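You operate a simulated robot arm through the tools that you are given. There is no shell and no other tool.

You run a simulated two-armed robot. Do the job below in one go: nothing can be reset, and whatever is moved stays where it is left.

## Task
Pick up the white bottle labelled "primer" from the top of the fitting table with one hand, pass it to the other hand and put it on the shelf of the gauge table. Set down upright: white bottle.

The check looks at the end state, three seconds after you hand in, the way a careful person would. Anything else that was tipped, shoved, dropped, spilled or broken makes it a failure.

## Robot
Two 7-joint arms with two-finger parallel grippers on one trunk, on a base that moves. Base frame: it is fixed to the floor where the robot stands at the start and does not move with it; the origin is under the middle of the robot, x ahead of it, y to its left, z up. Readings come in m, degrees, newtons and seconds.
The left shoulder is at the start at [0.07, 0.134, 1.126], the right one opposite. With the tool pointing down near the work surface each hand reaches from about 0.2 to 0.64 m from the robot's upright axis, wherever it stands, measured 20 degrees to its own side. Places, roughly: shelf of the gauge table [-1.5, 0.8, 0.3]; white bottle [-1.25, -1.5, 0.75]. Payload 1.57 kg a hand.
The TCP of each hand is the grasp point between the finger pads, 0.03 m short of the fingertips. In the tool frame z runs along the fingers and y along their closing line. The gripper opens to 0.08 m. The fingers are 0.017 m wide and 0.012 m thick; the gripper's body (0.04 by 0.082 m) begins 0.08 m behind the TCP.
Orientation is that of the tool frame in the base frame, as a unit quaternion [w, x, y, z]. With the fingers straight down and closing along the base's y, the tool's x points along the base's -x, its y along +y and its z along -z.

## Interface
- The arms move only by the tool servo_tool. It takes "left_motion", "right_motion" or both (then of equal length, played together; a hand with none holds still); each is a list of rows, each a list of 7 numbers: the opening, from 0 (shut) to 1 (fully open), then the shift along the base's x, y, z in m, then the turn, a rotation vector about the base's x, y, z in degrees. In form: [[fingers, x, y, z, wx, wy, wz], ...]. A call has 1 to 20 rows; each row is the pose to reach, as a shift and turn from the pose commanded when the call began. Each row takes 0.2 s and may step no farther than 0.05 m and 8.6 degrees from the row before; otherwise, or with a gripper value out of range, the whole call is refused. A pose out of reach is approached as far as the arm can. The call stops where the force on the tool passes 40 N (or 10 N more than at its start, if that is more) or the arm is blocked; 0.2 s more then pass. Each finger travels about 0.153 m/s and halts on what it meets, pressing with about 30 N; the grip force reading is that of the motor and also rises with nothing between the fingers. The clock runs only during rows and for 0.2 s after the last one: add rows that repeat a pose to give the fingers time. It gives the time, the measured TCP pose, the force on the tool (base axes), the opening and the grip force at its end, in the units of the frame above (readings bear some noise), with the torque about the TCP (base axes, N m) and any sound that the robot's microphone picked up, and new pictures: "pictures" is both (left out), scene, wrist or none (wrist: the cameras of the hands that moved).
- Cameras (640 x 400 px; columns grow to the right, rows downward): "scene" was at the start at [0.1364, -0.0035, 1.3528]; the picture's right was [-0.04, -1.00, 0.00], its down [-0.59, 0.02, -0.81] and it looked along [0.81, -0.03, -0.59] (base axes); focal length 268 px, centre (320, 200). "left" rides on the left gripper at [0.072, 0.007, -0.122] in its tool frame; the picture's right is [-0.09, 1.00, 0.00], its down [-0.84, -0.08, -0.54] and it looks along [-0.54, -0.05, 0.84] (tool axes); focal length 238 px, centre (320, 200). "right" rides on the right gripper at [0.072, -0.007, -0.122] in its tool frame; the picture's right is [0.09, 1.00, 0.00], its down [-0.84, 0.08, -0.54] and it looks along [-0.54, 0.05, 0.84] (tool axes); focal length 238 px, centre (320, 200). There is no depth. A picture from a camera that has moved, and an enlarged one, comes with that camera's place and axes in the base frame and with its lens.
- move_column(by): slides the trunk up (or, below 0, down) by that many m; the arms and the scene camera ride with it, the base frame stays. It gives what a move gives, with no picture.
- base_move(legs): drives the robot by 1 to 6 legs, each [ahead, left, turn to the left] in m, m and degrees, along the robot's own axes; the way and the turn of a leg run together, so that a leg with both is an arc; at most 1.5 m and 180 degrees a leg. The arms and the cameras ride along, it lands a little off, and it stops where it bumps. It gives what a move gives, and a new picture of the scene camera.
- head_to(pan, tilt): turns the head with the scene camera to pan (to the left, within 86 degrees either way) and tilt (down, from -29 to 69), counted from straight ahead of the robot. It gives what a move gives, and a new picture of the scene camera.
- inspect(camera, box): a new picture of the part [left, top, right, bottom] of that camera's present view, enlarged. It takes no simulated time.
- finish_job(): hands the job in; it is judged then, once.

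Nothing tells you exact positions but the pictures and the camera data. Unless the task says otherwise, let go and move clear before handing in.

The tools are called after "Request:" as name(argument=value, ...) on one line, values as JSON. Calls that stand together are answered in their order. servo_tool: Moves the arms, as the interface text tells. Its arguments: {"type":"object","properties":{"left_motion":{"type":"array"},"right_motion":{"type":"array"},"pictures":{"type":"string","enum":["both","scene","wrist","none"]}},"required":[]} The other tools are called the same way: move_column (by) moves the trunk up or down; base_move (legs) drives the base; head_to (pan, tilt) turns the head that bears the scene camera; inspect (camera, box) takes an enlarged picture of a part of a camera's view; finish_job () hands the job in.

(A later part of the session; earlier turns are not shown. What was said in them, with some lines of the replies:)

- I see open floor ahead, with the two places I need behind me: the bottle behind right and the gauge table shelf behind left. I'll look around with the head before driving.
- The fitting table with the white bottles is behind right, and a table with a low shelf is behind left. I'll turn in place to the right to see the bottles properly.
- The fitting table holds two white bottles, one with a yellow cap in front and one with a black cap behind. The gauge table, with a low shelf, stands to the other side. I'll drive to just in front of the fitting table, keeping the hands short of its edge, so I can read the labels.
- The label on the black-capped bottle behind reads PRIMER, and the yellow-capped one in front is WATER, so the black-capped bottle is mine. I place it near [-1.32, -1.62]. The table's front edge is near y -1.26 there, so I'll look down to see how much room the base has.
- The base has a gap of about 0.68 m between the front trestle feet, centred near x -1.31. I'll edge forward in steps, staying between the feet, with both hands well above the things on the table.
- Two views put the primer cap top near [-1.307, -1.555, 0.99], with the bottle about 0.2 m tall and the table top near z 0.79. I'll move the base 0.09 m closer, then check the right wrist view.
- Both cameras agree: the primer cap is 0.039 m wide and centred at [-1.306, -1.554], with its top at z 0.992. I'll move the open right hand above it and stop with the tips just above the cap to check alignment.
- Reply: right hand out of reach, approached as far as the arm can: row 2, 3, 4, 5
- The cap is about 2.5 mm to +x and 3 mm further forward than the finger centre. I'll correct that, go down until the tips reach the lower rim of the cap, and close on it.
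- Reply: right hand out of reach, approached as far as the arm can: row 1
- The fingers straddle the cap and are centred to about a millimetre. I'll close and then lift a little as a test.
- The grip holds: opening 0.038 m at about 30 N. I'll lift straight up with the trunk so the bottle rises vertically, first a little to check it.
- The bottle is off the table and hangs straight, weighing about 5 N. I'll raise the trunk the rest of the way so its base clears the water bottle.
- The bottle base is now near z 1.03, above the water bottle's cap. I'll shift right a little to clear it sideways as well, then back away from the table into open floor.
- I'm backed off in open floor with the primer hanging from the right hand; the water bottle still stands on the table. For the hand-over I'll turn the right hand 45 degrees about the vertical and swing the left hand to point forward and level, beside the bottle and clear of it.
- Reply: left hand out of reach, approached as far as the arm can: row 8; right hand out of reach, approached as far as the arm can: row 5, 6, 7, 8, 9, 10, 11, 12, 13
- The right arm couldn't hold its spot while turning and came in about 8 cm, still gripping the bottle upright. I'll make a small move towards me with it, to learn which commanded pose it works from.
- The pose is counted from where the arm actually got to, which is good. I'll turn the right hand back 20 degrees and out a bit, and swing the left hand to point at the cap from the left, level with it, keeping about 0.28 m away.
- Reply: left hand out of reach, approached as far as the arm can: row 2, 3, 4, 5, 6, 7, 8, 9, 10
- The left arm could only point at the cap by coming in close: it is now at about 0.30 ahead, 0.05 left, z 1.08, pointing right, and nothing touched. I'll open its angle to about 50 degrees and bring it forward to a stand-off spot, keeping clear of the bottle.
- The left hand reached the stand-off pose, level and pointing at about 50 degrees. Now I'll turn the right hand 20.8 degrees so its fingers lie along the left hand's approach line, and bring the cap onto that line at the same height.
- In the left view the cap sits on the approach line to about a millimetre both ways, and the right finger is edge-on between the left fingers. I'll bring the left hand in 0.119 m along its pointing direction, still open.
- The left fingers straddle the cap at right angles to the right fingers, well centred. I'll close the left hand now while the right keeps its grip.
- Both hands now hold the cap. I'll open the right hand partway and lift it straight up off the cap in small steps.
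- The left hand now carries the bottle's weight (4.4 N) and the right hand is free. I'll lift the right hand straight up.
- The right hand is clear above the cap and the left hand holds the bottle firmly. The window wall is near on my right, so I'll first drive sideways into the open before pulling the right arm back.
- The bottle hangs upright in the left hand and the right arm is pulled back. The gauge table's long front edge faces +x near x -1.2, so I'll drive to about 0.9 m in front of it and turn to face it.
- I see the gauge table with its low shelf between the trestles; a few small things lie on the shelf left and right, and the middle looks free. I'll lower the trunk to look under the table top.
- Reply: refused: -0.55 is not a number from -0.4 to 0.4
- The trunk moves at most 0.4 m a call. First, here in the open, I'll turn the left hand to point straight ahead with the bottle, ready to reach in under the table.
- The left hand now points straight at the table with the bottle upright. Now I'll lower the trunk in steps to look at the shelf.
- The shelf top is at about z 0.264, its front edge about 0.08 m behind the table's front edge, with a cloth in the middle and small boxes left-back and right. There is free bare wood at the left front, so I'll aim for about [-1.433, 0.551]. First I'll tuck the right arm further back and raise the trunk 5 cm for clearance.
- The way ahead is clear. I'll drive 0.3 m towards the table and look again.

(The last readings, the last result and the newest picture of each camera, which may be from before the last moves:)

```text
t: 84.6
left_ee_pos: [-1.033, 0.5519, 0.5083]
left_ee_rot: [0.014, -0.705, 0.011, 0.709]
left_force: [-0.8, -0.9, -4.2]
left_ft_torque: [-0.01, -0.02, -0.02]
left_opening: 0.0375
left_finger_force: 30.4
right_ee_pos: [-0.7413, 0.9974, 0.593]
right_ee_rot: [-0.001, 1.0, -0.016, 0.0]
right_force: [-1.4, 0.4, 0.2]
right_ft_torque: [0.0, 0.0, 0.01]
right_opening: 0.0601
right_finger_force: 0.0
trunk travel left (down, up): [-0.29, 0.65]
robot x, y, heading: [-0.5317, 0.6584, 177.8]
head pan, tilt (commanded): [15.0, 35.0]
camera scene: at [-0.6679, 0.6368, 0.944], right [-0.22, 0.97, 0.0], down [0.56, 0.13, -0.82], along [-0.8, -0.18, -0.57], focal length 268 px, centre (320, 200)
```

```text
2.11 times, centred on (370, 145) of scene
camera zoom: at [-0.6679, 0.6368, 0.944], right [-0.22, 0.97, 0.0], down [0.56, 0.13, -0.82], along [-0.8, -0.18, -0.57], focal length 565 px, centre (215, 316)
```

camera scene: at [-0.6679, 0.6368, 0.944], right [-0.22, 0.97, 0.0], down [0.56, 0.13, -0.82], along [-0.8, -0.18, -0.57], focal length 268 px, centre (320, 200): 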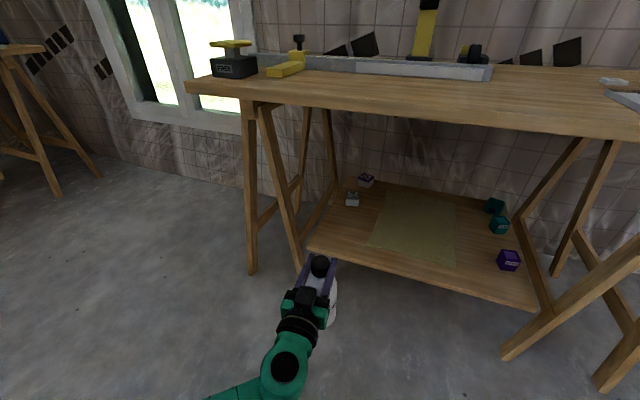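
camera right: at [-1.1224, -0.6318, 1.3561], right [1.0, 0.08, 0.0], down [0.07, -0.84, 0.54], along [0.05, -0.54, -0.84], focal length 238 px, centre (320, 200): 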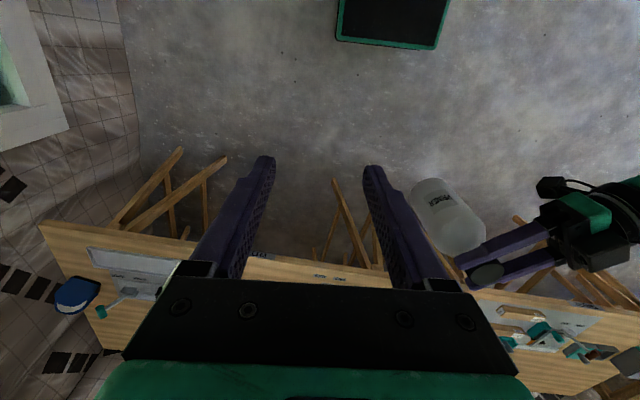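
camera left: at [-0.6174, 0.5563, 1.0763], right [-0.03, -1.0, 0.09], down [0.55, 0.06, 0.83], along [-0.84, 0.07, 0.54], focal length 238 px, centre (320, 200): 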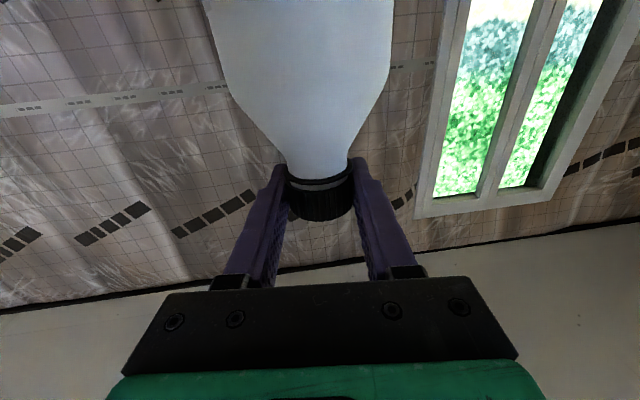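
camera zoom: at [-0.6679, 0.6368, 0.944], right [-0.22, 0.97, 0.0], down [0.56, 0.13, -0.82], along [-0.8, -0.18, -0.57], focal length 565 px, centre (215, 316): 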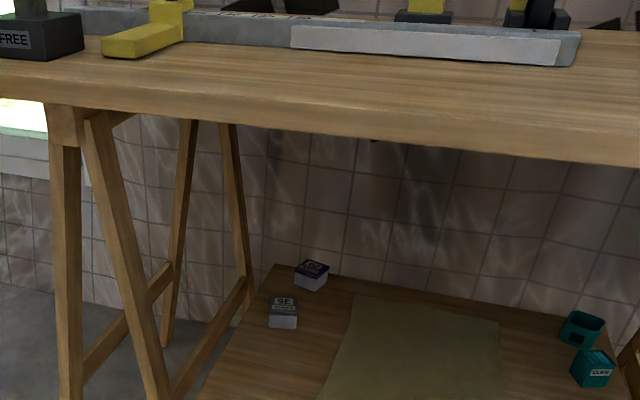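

My position estimates agree within 1–2 cm across views: free wood from y 0.455 to 0.65 at the shelf's left front, so y 0.552 is right. I'll drive another 0.19 m, then reach in with the arm.

Request:
base_move(legs=[[0.19, 0.007, 0]])

Request:
head_to(pan=15, tilt=50)

```text
t: 86.2
left_ee_pos: [-1.2282, 0.5539, 0.5087]
left_ee_rot: [0.014, -0.705, 0.013, 0.709]
left_force: [0.1, 0.3, -4.1]
left_ft_torque: [0.0, -0.01, 0.01]
left_opening: 0.037
left_finger_force: 30.1
right_ee_pos: [-0.9347, 0.9995, 0.5939]
right_ee_rot: [0.0, 1.0, -0.018, 0.0]
right_force: [0.1, -0.1, 0.5]
right_ft_torque: [0.03, -0.01, 0.0]
right_opening: 0.06
right_finger_force: 0.2
trunk travel left (down, up): [-0.29, 0.65]
robot x, y, heading: [-0.7254, 0.6561, 177.7]
head pan, tilt (commanded): [15.0, 35.0]
camera scene: at [-0.8619, 0.6377, 0.944], right [-0.22, 0.98, 0.0], down [0.56, 0.13, -0.82], along [-0.8, -0.18, -0.57], focal length 268 px, centre (320, 200)
```

scene: 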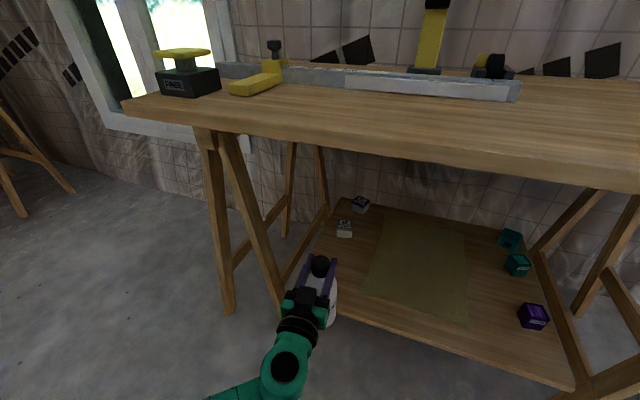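

```text
t: 87.0
left_ee_pos: [-1.2282, 0.5538, 0.5083]
left_ee_rot: [0.015, -0.706, 0.013, 0.708]
left_force: [0.0, 0.0, -4.2]
left_ft_torque: [0.03, 0.0, -0.02]
left_opening: 0.0371
left_finger_force: 29.5
right_ee_pos: [-0.9343, 0.9987, 0.5936]
right_ee_rot: [0.0, 1.0, -0.018, 0.0]
right_force: [-0.3, -0.2, -0.3]
right_ft_torque: [0.0, 0.02, -0.03]
right_opening: 0.0601
right_finger_force: 0.0
trunk travel left (down, up): [-0.29, 0.65]
robot x, y, heading: [-0.7241, 0.6554, 177.7]
head pan, tilt (commanded): [15.0, 50.0]
camera scene: at [-0.8508, 0.6402, 0.9224], right [-0.22, 0.98, 0.0], down [0.75, 0.17, -0.64], along [-0.63, -0.14, -0.77], focal length 268 px, centre (320, 200)
```

scene: 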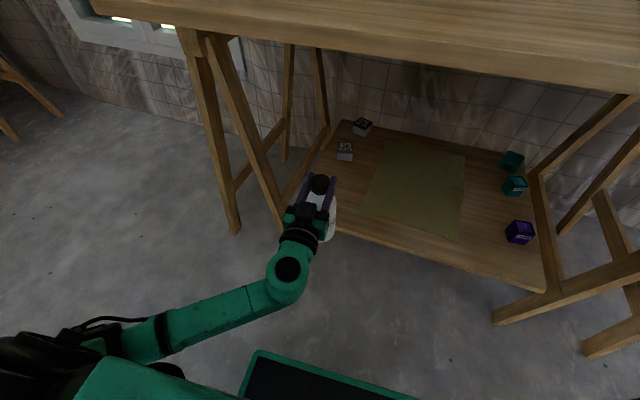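

The bottle is at the table's front edge, 6 cm above shelf level, lined up with the free wood and well clear of the trestle leg. I'll extend the left arm straight in by about 0.2 m.

Request:
servo_tool(left_motion=[[0.3, -0.02, 0, 0, 0, 0, 0], [0.3, -0.04, 0, 0, 0, 0, 0], [0.3, -0.06, 0, 0, 0, 0, 0], [0.3, -0.08, -0.001, 0, 0, 0, 0], [0.3, -0.1, -0.001, 0, 0, 0, 0], [0.3, -0.12, -0.001, 0, 0, 0, 0], [0.3, -0.14, -0.001, 0, 0, 0, 0], [0.3, -0.16, -0.002, 0, 0, 0, 0], [0.3, -0.18, -0.002, 0, 0, 0, 0], [0.3, -0.197, -0.002, 0, 0, 0, 0], [0.3, -0.197, -0.002, 0, 0, 0, 0]], pictures="both")

Request:
inspect(camera="scene", box=[230, 80, 480, 250])

```text
t: 89.4
left_ee_pos: [-1.4253, 0.5509, 0.5089]
left_ee_rot: [0.014, -0.705, 0.012, 0.709]
left_force: [-0.1, -0.5, -3.9]
left_ft_torque: [0.0, -0.01, -0.03]
left_opening: 0.0372
left_finger_force: 29.5
right_ee_pos: [-0.9338, 0.9993, 0.5934]
right_ee_rot: [0.0, 1.0, -0.018, 0.0]
right_force: [-0.7, 0.0, 0.5]
right_ft_torque: [0.01, -0.05, 0.0]
right_opening: 0.06
right_finger_force: 0.0
trunk travel left (down, up): [-0.29, 0.65]
robot x, y, heading: [-0.7185, 0.6587, 177.7]
head pan, tilt (commanded): [15.0, 50.0]
camera scene: at [-0.851, 0.6402, 0.9223], right [-0.22, 0.98, 0.0], down [0.75, 0.17, -0.64], along [-0.63, -0.14, -0.77], focal length 268 px, centre (320, 200)
camera left: at [-1.3052, 0.5409, 0.4361], right [-0.04, -1.0, 0.09], down [0.55, 0.05, 0.83], along [-0.84, 0.08, 0.54], focal length 238 px, centre (320, 200)
```

scene: 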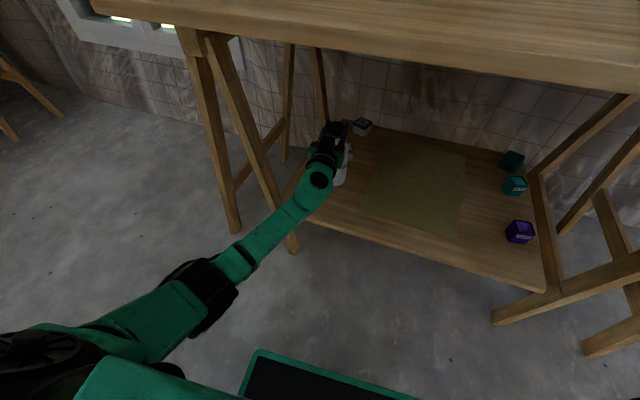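
left: 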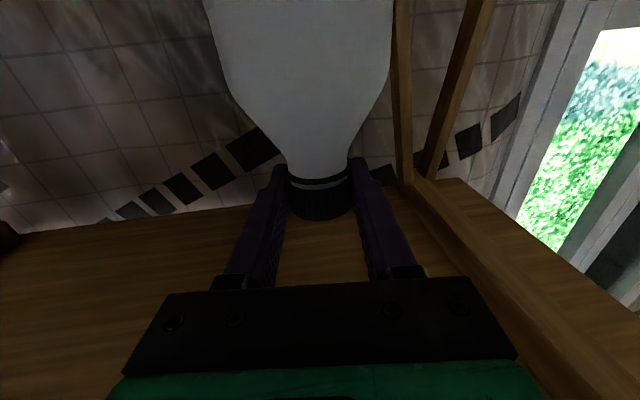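

```text
2.35 times, centred on (355, 165) of scene
camera zoom: at [-0.851, 0.6402, 0.9223], right [-0.22, 0.98, 0.0], down [0.75, 0.17, -0.64], along [-0.63, -0.14, -0.77], focal length 631 px, centre (238, 282)
```

zoom: 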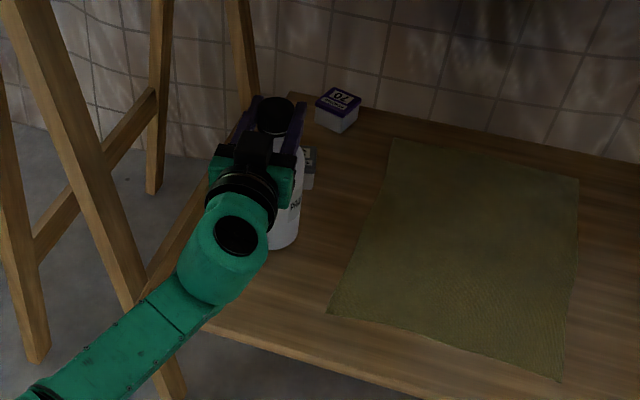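

The bottle hovers over bare wood with about 6 cm to the shelf's left edge and 7 cm to the cloth. I'll lower it most of the way, then feel for contact in small steps.

Request:
servo_tool(left_motion=[[0.3, 0, 0, -0.01, 0, 0, 0], [0.3, 0, 0, -0.02, 0, 0, 0], [0.3, 0, 0, -0.03, 0, 0, 0], [0.3, 0, 0, -0.038, 0, 0, 0], [0.3, 0, 0, -0.038, 0, 0, 0]], pictures="scene")

Request:
inspect(camera="scene", box=[290, 110, 390, 200])

```text
t: 90.6
left_ee_pos: [-1.4259, 0.5506, 0.4709]
left_ee_rot: [0.015, -0.705, 0.012, 0.709]
left_force: [0.2, 0.3, -4.3]
left_ft_torque: [-0.03, -0.04, 0.01]
left_opening: 0.037
left_finger_force: 30.1
right_ee_pos: [-0.9336, 0.9985, 0.5925]
right_ee_rot: [-0.001, 1.0, -0.017, 0.0]
right_force: [-0.1, 0.2, 0.2]
right_ft_torque: [0.01, 0.01, 0.0]
right_opening: 0.0599
right_finger_force: 0.1
trunk travel left (down, up): [-0.29, 0.65]
robot x, y, heading: [-0.7251, 0.6581, 177.5]
head pan, tilt (commanded): [15.0, 50.0]
camera scene: at [-0.851, 0.6402, 0.9223], right [-0.22, 0.98, 0.0], down [0.75, 0.17, -0.64], along [-0.63, -0.14, -0.77], focal length 268 px, centre (320, 200)
```

scene: 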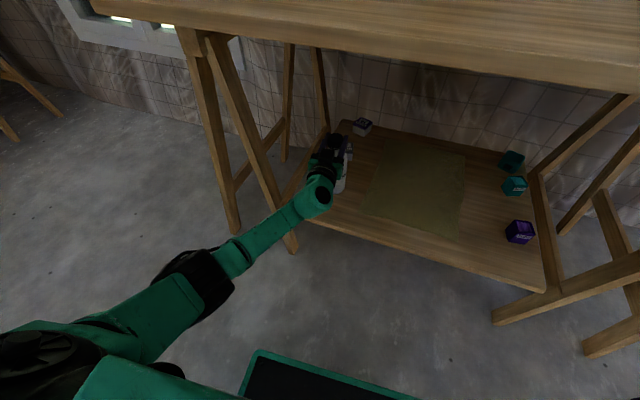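

```text
4.44 times, centred on (340, 155) of scene
camera zoom: at [-0.851, 0.6402, 0.9223], right [-0.22, 0.98, 0.0], down [0.75, 0.17, -0.64], along [-0.63, -0.14, -0.77], focal length 1192 px, centre (231, 400)
```

zoom: 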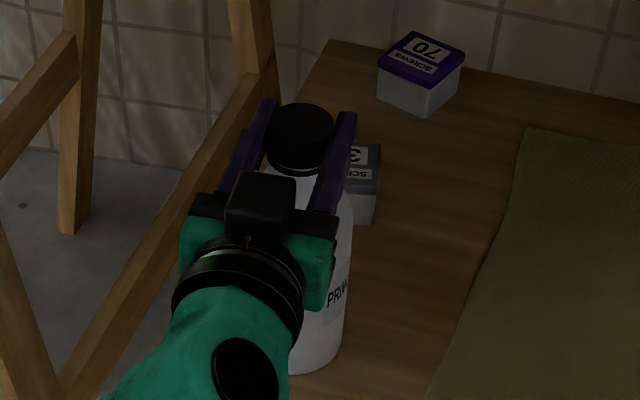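

No contact yet; the box behind is still well separated. I'll continue down in 3 mm steps, watching the force.

Request:
servo_tool(left_motion=[[0.3, 0, 0, -0.003, 0, 0, 0], [0.3, 0, 0, -0.006, 0, 0, 0], [0.3, 0, 0, -0.009, 0, 0, 0], [0.3, 0, 0, -0.012, 0, 0, 0]], pictures="none")

```text
t: 91.6
left_ee_pos: [-1.4251, 0.5534, 0.47]
left_ee_rot: [0.013, -0.699, 0.01, 0.715]
left_force: [-5.9, -3.1, 28.4]
left_ft_torque: [-0.09, 0.04, 0.01]
left_opening: 0.0375
left_finger_force: 29.7
right_ee_pos: [-0.9304, 0.9994, 0.5952]
right_ee_rot: [0.001, 1.0, -0.018, -0.003]
right_force: [0.0, 0.0, -0.9]
right_ft_torque: [0.03, -0.03, 0.03]
right_opening: 0.0601
right_finger_force: 0.0
trunk travel left (down, up): [-0.29, 0.65]
robot x, y, heading: [-0.7222, 0.6586, 177.8]
head pan, tilt (commanded): [15.0, 50.0]
```

The bottle has touched down: force 28 N upwards at TCP z 0.470. I'll ease back up a centimetre in command to take the pressing off before letting go.

Request:
servo_tool(left_motion=[[0.3, 0, 0, 0.004, 0, 0, 0], [0.3, 0, 0, 0.008, 0, 0, 0], [0.3, 0, 0, 0.01, 0, 0, 0], [0.3, 0, 0, 0.01, 0, 0, 0]], pictures="both")

Request:
inspect(camera="scene", box=[290, 110, 390, 200])

```text
t: 92.6
left_ee_pos: [-1.4243, 0.5533, 0.4691]
left_ee_rot: [0.014, -0.705, 0.013, 0.709]
left_force: [-3.3, 0.1, 8.4]
left_ft_torque: [0.04, 0.13, -0.02]
left_opening: 0.0372
left_finger_force: 29.9
right_ee_pos: [-0.9322, 1.0009, 0.5935]
right_ee_rot: [-0.001, 1.0, -0.018, -0.001]
right_force: [0.0, -0.8, -1.0]
right_ft_torque: [0.03, 0.01, 0.01]
right_opening: 0.06
right_finger_force: 0.1
trunk travel left (down, up): [-0.29, 0.65]
robot x, y, heading: [-0.7274, 0.6524, 177.6]
head pan, tilt (commanded): [15.0, 50.0]
camera scene: at [-0.8491, 0.6405, 0.9225], right [-0.22, 0.98, 0.0], down [0.75, 0.17, -0.64], along [-0.63, -0.14, -0.77], focal length 268 px, centre (320, 200)
camera left: at [-1.3033, 0.5417, 0.3968], right [-0.04, -1.0, 0.09], down [0.55, 0.05, 0.83], along [-0.84, 0.08, 0.54], focal length 238 px, centre (320, 200)
```

scene: 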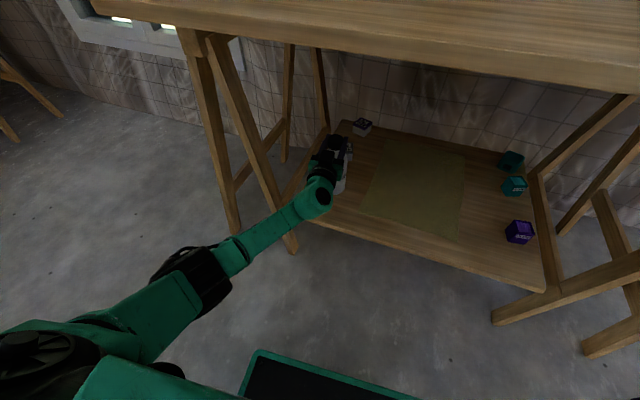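
left: 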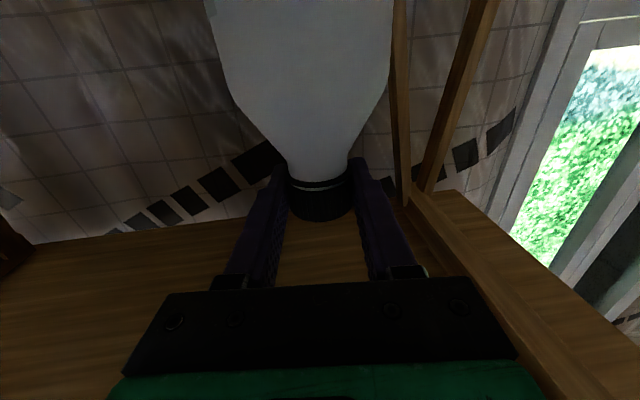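

```text
4.44 times, centred on (340, 155) of scene
camera zoom: at [-0.8491, 0.6405, 0.9225], right [-0.22, 0.98, 0.0], down [0.75, 0.17, -0.64], along [-0.63, -0.14, -0.77], focal length 1192 px, centre (231, 400)
```

zoom: 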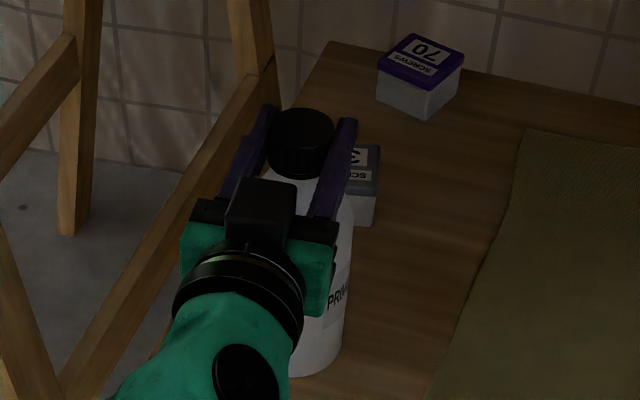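

The bottle stands with 8 N of pressing left. I'll ease up another 4 mm to bring that to about zero, then open.

Request:
servo_tool(left_motion=[[0.3, -0.001, 0, 0.002, 0, 0, 0], [0.3, -0.001, 0, 0.004, 0, 0, 0], [0.3, -0.001, 0, 0.004, 0, 0, 0]], pictures="none")

```text
t: 93.4
left_ee_pos: [-1.4253, 0.5522, 0.4704]
left_ee_rot: [0.014, -0.706, 0.013, 0.708]
left_force: [0.6, -0.3, -3.0]
left_ft_torque: [-0.03, -0.01, 0.01]
left_opening: 0.0373
left_finger_force: 29.9
right_ee_pos: [-0.9343, 0.9999, 0.5924]
right_ee_rot: [0.0, 1.0, -0.018, 0.0]
right_force: [0.2, -0.6, -0.4]
right_ft_torque: [-0.03, 0.01, 0.01]
right_opening: 0.0599
right_finger_force: 0.1
trunk travel left (down, up): [-0.29, 0.65]
robot x, y, heading: [-0.722, 0.6555, 177.6]
head pan, tilt (commanded): [15.0, 50.0]
```

The load reads near zero pressing, but contact came 2 cm higher than I estimated, so before letting go I want a side view. I'll tilt the right hand forward a little so its camera looks at the bottle.

Request:
servo_tool(right_motion=[[0.75, -0.015, 0, 0, 0.27, 6.7, 0], [0.75, -0.03, 0, 0, 0.53, 13.3, 0], [0.75, -0.045, 0, 0, 0.8, 20, 0], [0.75, -0.06, 0, 0, 1.07, 26.7, 0], [0.75, -0.075, 0, 0, 1.33, 33.3, 0], [0.75, -0.09, 0, 0, 1.6, 40, 0]], pictures="wrist")

```text
t: 94.8
left_ee_pos: [-1.4259, 0.5524, 0.4726]
left_ee_rot: [0.014, -0.705, 0.012, 0.709]
left_force: [0.2, 0.0, -3.8]
left_ft_torque: [0.01, -0.03, -0.02]
left_opening: 0.0373
left_finger_force: 29.8
right_ee_pos: [-1.0339, 0.9911, 0.5941]
right_ee_rot: [-0.008, 0.939, -0.017, -0.343]
right_force: [0.8, -0.3, -0.5]
right_ft_torque: [0.0, 0.0, 0.0]
right_opening: 0.0601
right_finger_force: 0.1
right hand out of reach, approached as far as the arm can: row 6
trunk travel left (down, up): [-0.29, 0.65]
robot x, y, heading: [-0.7225, 0.6557, 177.9]
head pan, tilt (commanded): [15.0, 50.0]
camera right: at [-0.8995, 0.9925, 0.6399], right [0.04, -1.0, -0.06], down [-0.29, -0.07, 0.95], along [-0.96, -0.02, -0.3], focal length 238 px, centre (320, 200)
```

right: 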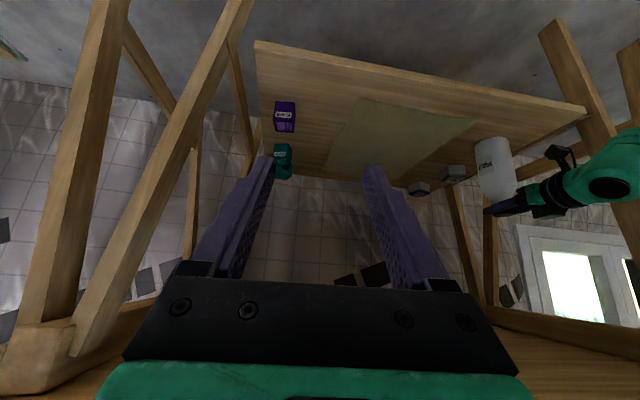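

Request:
inspect(camera="right", box=[400, 80, 600, 240])

```text
2.50 times, centred on (500, 160) of right
camera zoom: at [-0.8995, 0.9925, 0.6399], right [0.04, -1.0, -0.06], down [-0.29, -0.07, 0.95], along [-0.96, -0.02, -0.3], focal length 596 px, centre (-130, 300)
```

zoom: 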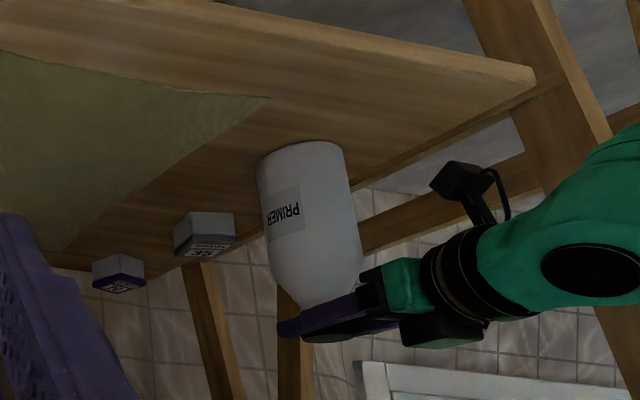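

The side view shows the bottle upright on the bare wood, with the shelf really at about z 0.287, which matches the contact height. I'll settle it 2 mm so its weight rests on the shelf, then open the left hand.

Request:
servo_tool(left_motion=[[0.3, 0, 0, -0.001, 0, 0, 0], [0.3, 0, 0, -0.002, 0, 0, 0], [0.3, 0, 0, -0.002, 0, 0, 0]], pictures="none")

```text
t: 95.6
left_ee_pos: [-1.426, 0.5537, 0.4697]
left_ee_rot: [0.014, -0.705, 0.012, 0.709]
left_force: [1.6, 0.1, -1.9]
left_ft_torque: [-0.04, -0.09, 0.01]
left_opening: 0.0371
left_finger_force: 29.9
right_ee_pos: [-1.0331, 0.9931, 0.5957]
right_ee_rot: [-0.007, 0.94, -0.017, -0.342]
right_force: [-0.5, -1.5, -0.3]
right_ft_torque: [0.02, 0.01, 0.02]
right_opening: 0.0602
right_finger_force: 0.0
trunk travel left (down, up): [-0.29, 0.65]
robot x, y, heading: [-0.7256, 0.6531, 178.1]
head pan, tilt (commanded): [15.0, 50.0]
```

Part of the weight now rests on the shelf with hardly any sideways force. I'll open the left hand fully and wait.

Request:
servo_tool(left_motion=[[0.6, 0, 0, 0, 0, 0, 0], [1, 0, 0, 0, 0, 0, 0], [1, 0, 0, 0, 0, 0, 0], [1, 0, 0, 0, 0, 0, 0]], pictures="both")

Request:
inspect(camera="right", box=[400, 80, 600, 240])

Request:
inspect(camera="left", box=[200, 80, 440, 300])

```text
t: 96.6
left_ee_pos: [-1.4257, 0.5544, 0.4696]
left_ee_rot: [0.015, -0.705, 0.013, 0.709]
left_force: [0.1, 0.8, -0.1]
left_ft_torque: [-0.03, 0.0, 0.01]
left_opening: 0.0804
left_finger_force: 0.0
right_ee_pos: [-1.0325, 0.9922, 0.5951]
right_ee_rot: [-0.008, 0.94, -0.016, -0.341]
right_force: [0.0, 0.2, -0.5]
right_ft_torque: [0.01, -0.02, -0.02]
right_opening: 0.0601
right_finger_force: 0.0
trunk travel left (down, up): [-0.29, 0.65]
robot x, y, heading: [-0.7232, 0.6607, 177.8]
head pan, tilt (commanded): [15.0, 50.0]
camera scene: at [-0.8502, 0.6403, 0.9225], right [-0.22, 0.98, 0.0], down [0.75, 0.17, -0.64], along [-0.63, -0.14, -0.77], focal length 268 px, centre (320, 200)
camera left: at [-1.305, 0.5421, 0.3985], right [-0.04, -1.0, 0.09], down [0.55, 0.05, 0.83], along [-0.83, 0.08, 0.54], focal length 238 px, centre (320, 200)
```

scene: 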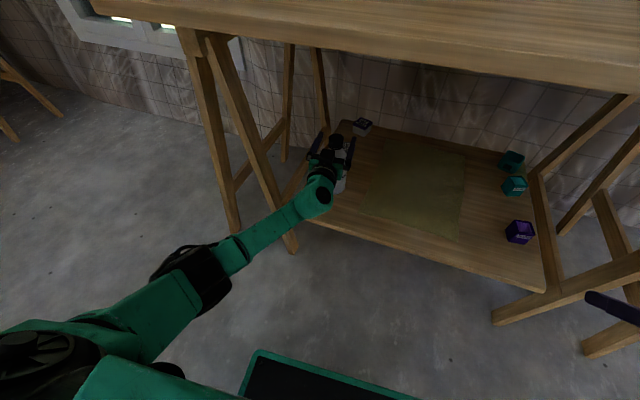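
left: 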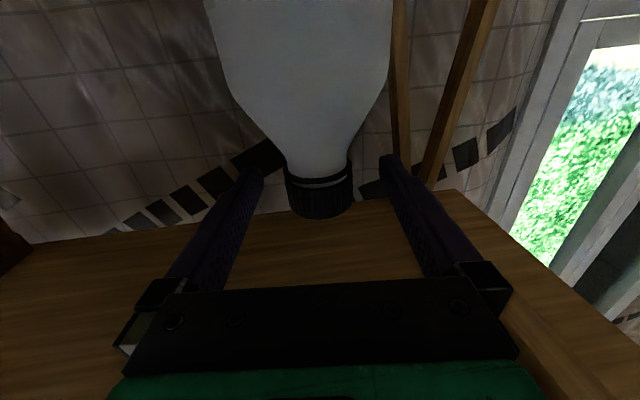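

```text
2.50 times, centred on (500, 160) of right
camera zoom: at [-0.8987, 0.9927, 0.6402], right [0.04, -1.0, -0.06], down [-0.29, -0.07, 0.95], along [-0.95, -0.01, -0.3], focal length 596 px, centre (-130, 300)
```

zoom: 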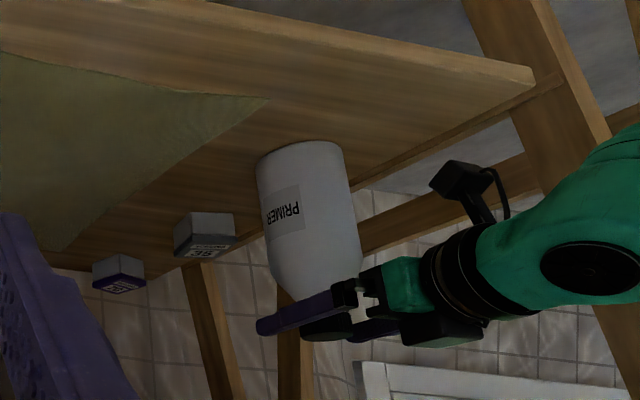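

```text
1.82 times, centred on (320, 190) of left
camera zoom: at [-1.305, 0.5421, 0.3985], right [-0.04, -1.0, 0.09], down [0.55, 0.05, 0.83], along [-0.83, 0.08, 0.54], focal length 433 px, centre (320, 218)
```

zoom: 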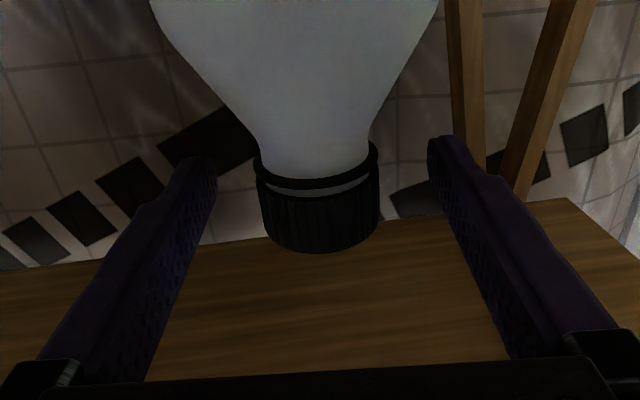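

The bottle stands by itself and the cap is centred between the open fingers. I'll draw the left hand straight back along its pointing direction.

Request:
servo_tool(left_motion=[[1, 0.015, -0.0005, 0, 0, 0, 0], [1, 0.03, -0.001, 0, 0, 0, 0], [1, 0.045, -0.0015, 0, 0, 0, 0], [1, 0.06, -0.002, 0, 0, 0, 0], [1, 0.08, -0.0027, 0, 0, 0, 0], [1, 0.1, -0.0033, 0, 0, 0, 0], [1, 0.12, -0.004, 0, 0, 0, 0], [1, 0.14, -0.0047, 0, 0, 0, 0], [1, 0.16, -0.0053, 0, 0, 0, 0], [1, 0.18, -0.006, 0, 0, 0, 0], [1, 0.2, -0.0066, 0, 0, 0, 0]], pictures="both")

Request:
inspect(camera="right", box=[400, 80, 600, 240])

Request:
inspect(camera="scene", box=[230, 80, 480, 250])

```text
t: 99.0
left_ee_pos: [-1.2254, 0.5453, 0.4735]
left_ee_rot: [0.013, -0.705, 0.011, 0.709]
left_force: [0.9, -0.1, -0.2]
left_ft_torque: [-0.01, -0.01, 0.01]
left_opening: 0.0802
left_finger_force: 0.1
right_ee_pos: [-1.0317, 0.9921, 0.5951]
right_ee_rot: [-0.008, 0.939, -0.017, -0.343]
right_force: [-0.2, -0.2, 0.0]
right_ft_torque: [-0.02, 0.0, 0.02]
right_opening: 0.06
right_finger_force: 0.0
trunk travel left (down, up): [-0.29, 0.65]
robot x, y, heading: [-0.7244, 0.6551, 178.0]
head pan, tilt (commanded): [15.0, 50.0]
camera scene: at [-0.8501, 0.6403, 0.9225], right [-0.22, 0.98, 0.0], down [0.75, 0.17, -0.64], along [-0.63, -0.14, -0.77], focal length 268 px, centre (320, 200)
camera left: at [-1.1042, 0.5341, 0.3996], right [-0.04, -1.0, 0.09], down [0.55, 0.05, 0.83], along [-0.83, 0.08, 0.55], focal length 238 px, centre (320, 200)
```

scene: 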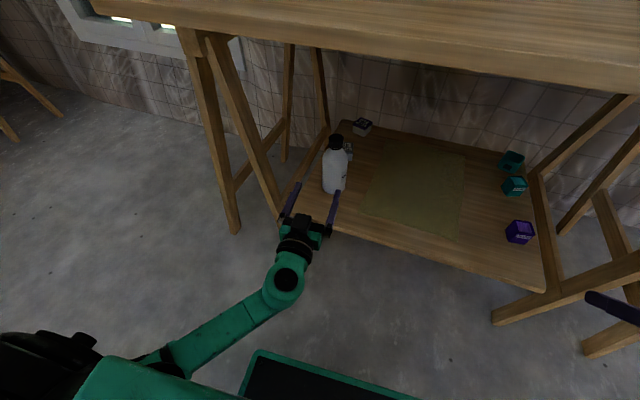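
left: 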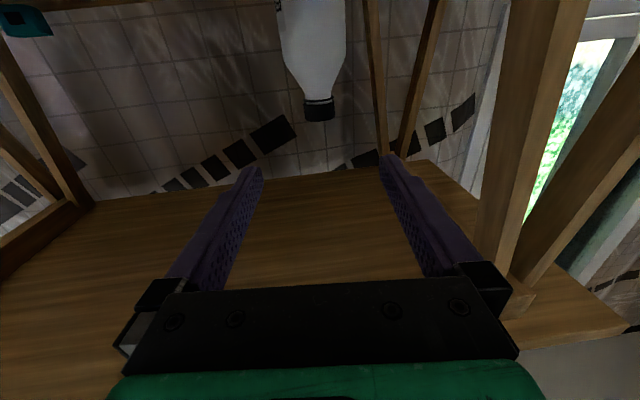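

```text
2.50 times, centred on (500, 160) of right
camera zoom: at [-0.8986, 0.9927, 0.6403], right [0.03, -1.0, -0.06], down [-0.29, -0.07, 0.95], along [-0.95, -0.01, -0.3], focal length 596 px, centre (-130, 300)
```

zoom: 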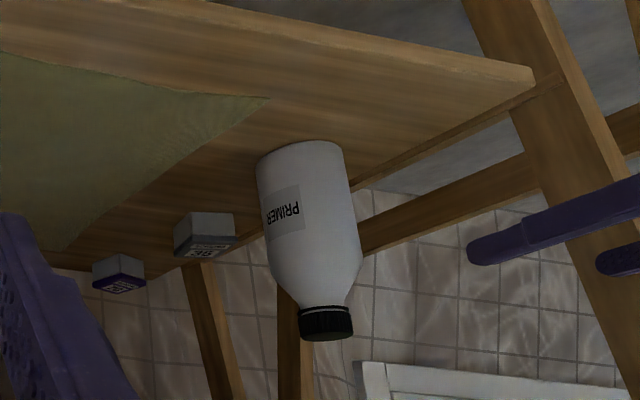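

```text
2.35 times, centred on (355, 165) of scene
camera zoom: at [-0.8501, 0.6403, 0.9225], right [-0.22, 0.98, 0.0], down [0.75, 0.17, -0.64], along [-0.63, -0.14, -0.77], focal length 631 px, centre (238, 282)
```

zoom: 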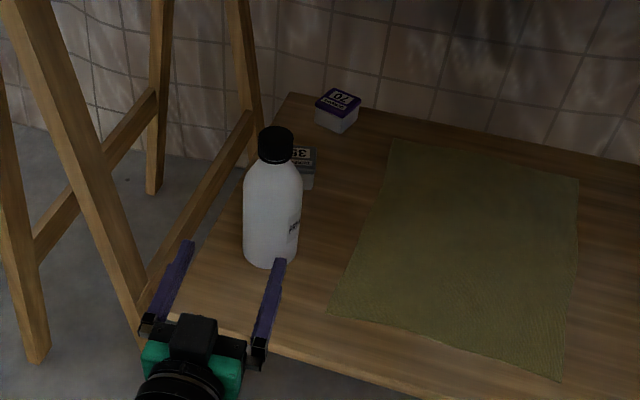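

The primer stands upright on the shelf, clear of the boxes and the cloth. I'll back the robot away from the table so both hands are clear, then take a last look.

Request:
base_move(legs=[[-0.45, 0, 0]])

Request:
head_to(pan=5, tilt=25)

Request:
inspect(camera="scene", box=[200, 60, 520, 300])

```text
t: 101.7
left_ee_pos: [-0.7801, 0.5266, 0.4721]
left_ee_rot: [0.015, -0.704, 0.012, 0.709]
left_force: [0.8, -0.8, -0.7]
left_ft_torque: [0.01, 0.01, 0.01]
left_opening: 0.0802
left_finger_force: 0.0
right_ee_pos: [-0.5878, 0.975, 0.5939]
right_ee_rot: [-0.008, 0.939, -0.017, -0.343]
right_force: [0.2, -0.6, 0.2]
right_ft_torque: [0.03, 0.0, 0.0]
right_opening: 0.0601
right_finger_force: 0.1
trunk travel left (down, up): [-0.29, 0.65]
robot x, y, heading: [-0.2773, 0.6374, 178.0]
head pan, tilt (commanded): [15.0, 50.0]
camera scene: at [-0.405, 0.6228, 0.9225], right [-0.22, 0.98, 0.0], down [0.75, 0.17, -0.64], along [-0.63, -0.14, -0.77], focal length 268 px, centre (320, 200)
```

scene: 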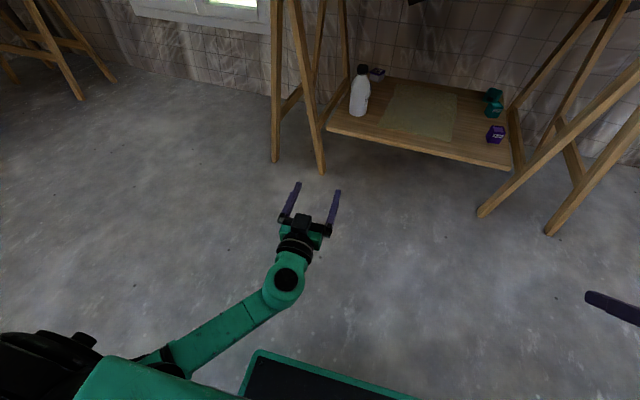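

```text
t: 102.6
left_ee_pos: [-0.7804, 0.5275, 0.4705]
left_ee_rot: [0.014, -0.705, 0.012, 0.709]
left_force: [0.5, -0.7, -0.3]
left_ft_torque: [-0.02, -0.02, 0.0]
left_opening: 0.0803
left_finger_force: 0.0
right_ee_pos: [-0.5882, 0.9745, 0.5938]
right_ee_rot: [-0.007, 0.939, -0.016, -0.343]
right_force: [-1.0, -0.4, 0.0]
right_ft_torque: [-0.01, 0.01, 0.0]
right_opening: 0.0603
right_finger_force: 0.0
trunk travel left (down, up): [-0.29, 0.65]
robot x, y, heading: [-0.2761, 0.6372, 178.1]
head pan, tilt (commanded): [5.0, 25.0]
camera scene: at [-0.422, 0.6354, 0.9599], right [-0.05, 1.0, 0.0], down [0.42, 0.02, -0.91], along [-0.9, -0.04, -0.42], focal length 268 px, centre (320, 200)
```

scene: 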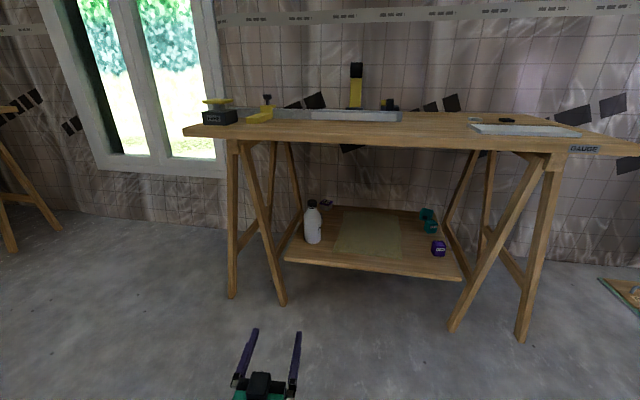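

```text
1.67 times, centred on (360, 180) of scene
camera zoom: at [-0.422, 0.6354, 0.9599], right [-0.05, 1.0, 0.0], down [0.42, 0.02, -0.91], along [-0.9, -0.04, -0.42], focal length 447 px, centre (253, 233)
```

zoom: 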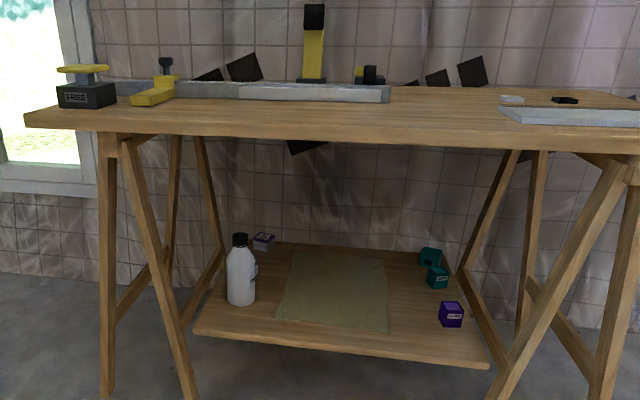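

The primer bottle stands upright on the gauge table's shelf, everything around it is as it was, and both hands are empty and clear. The water bottle was still standing on the fitting table when I last saw it. I'm handing in.

Request:
finish_job()

```text
The job is handed in.
```

The white "primer" bottle is standing upright on the shelf of the gauge table, on bare wood at the left front. I've handed the job in, but I got no verdict back.

- **Pick-up:** I took it from the fitting table by its cap with the right hand. The "water" bottle next to it was still upright in my last views of that table.
- **Hand-over:** The left hand took the cap while the right still held it. The right hand let go once the left had a firm grip.
- **Set-down:** The bottle touched the shelf about 2 cm higher than I expected and was pressed down with about 28 N for a moment. I eased off, checked from the side that it stood flat and upright, and then let go.

In the last pictures nothing on or around the gauge table had moved. Both hands are empty, and the robot has backed away from the table.
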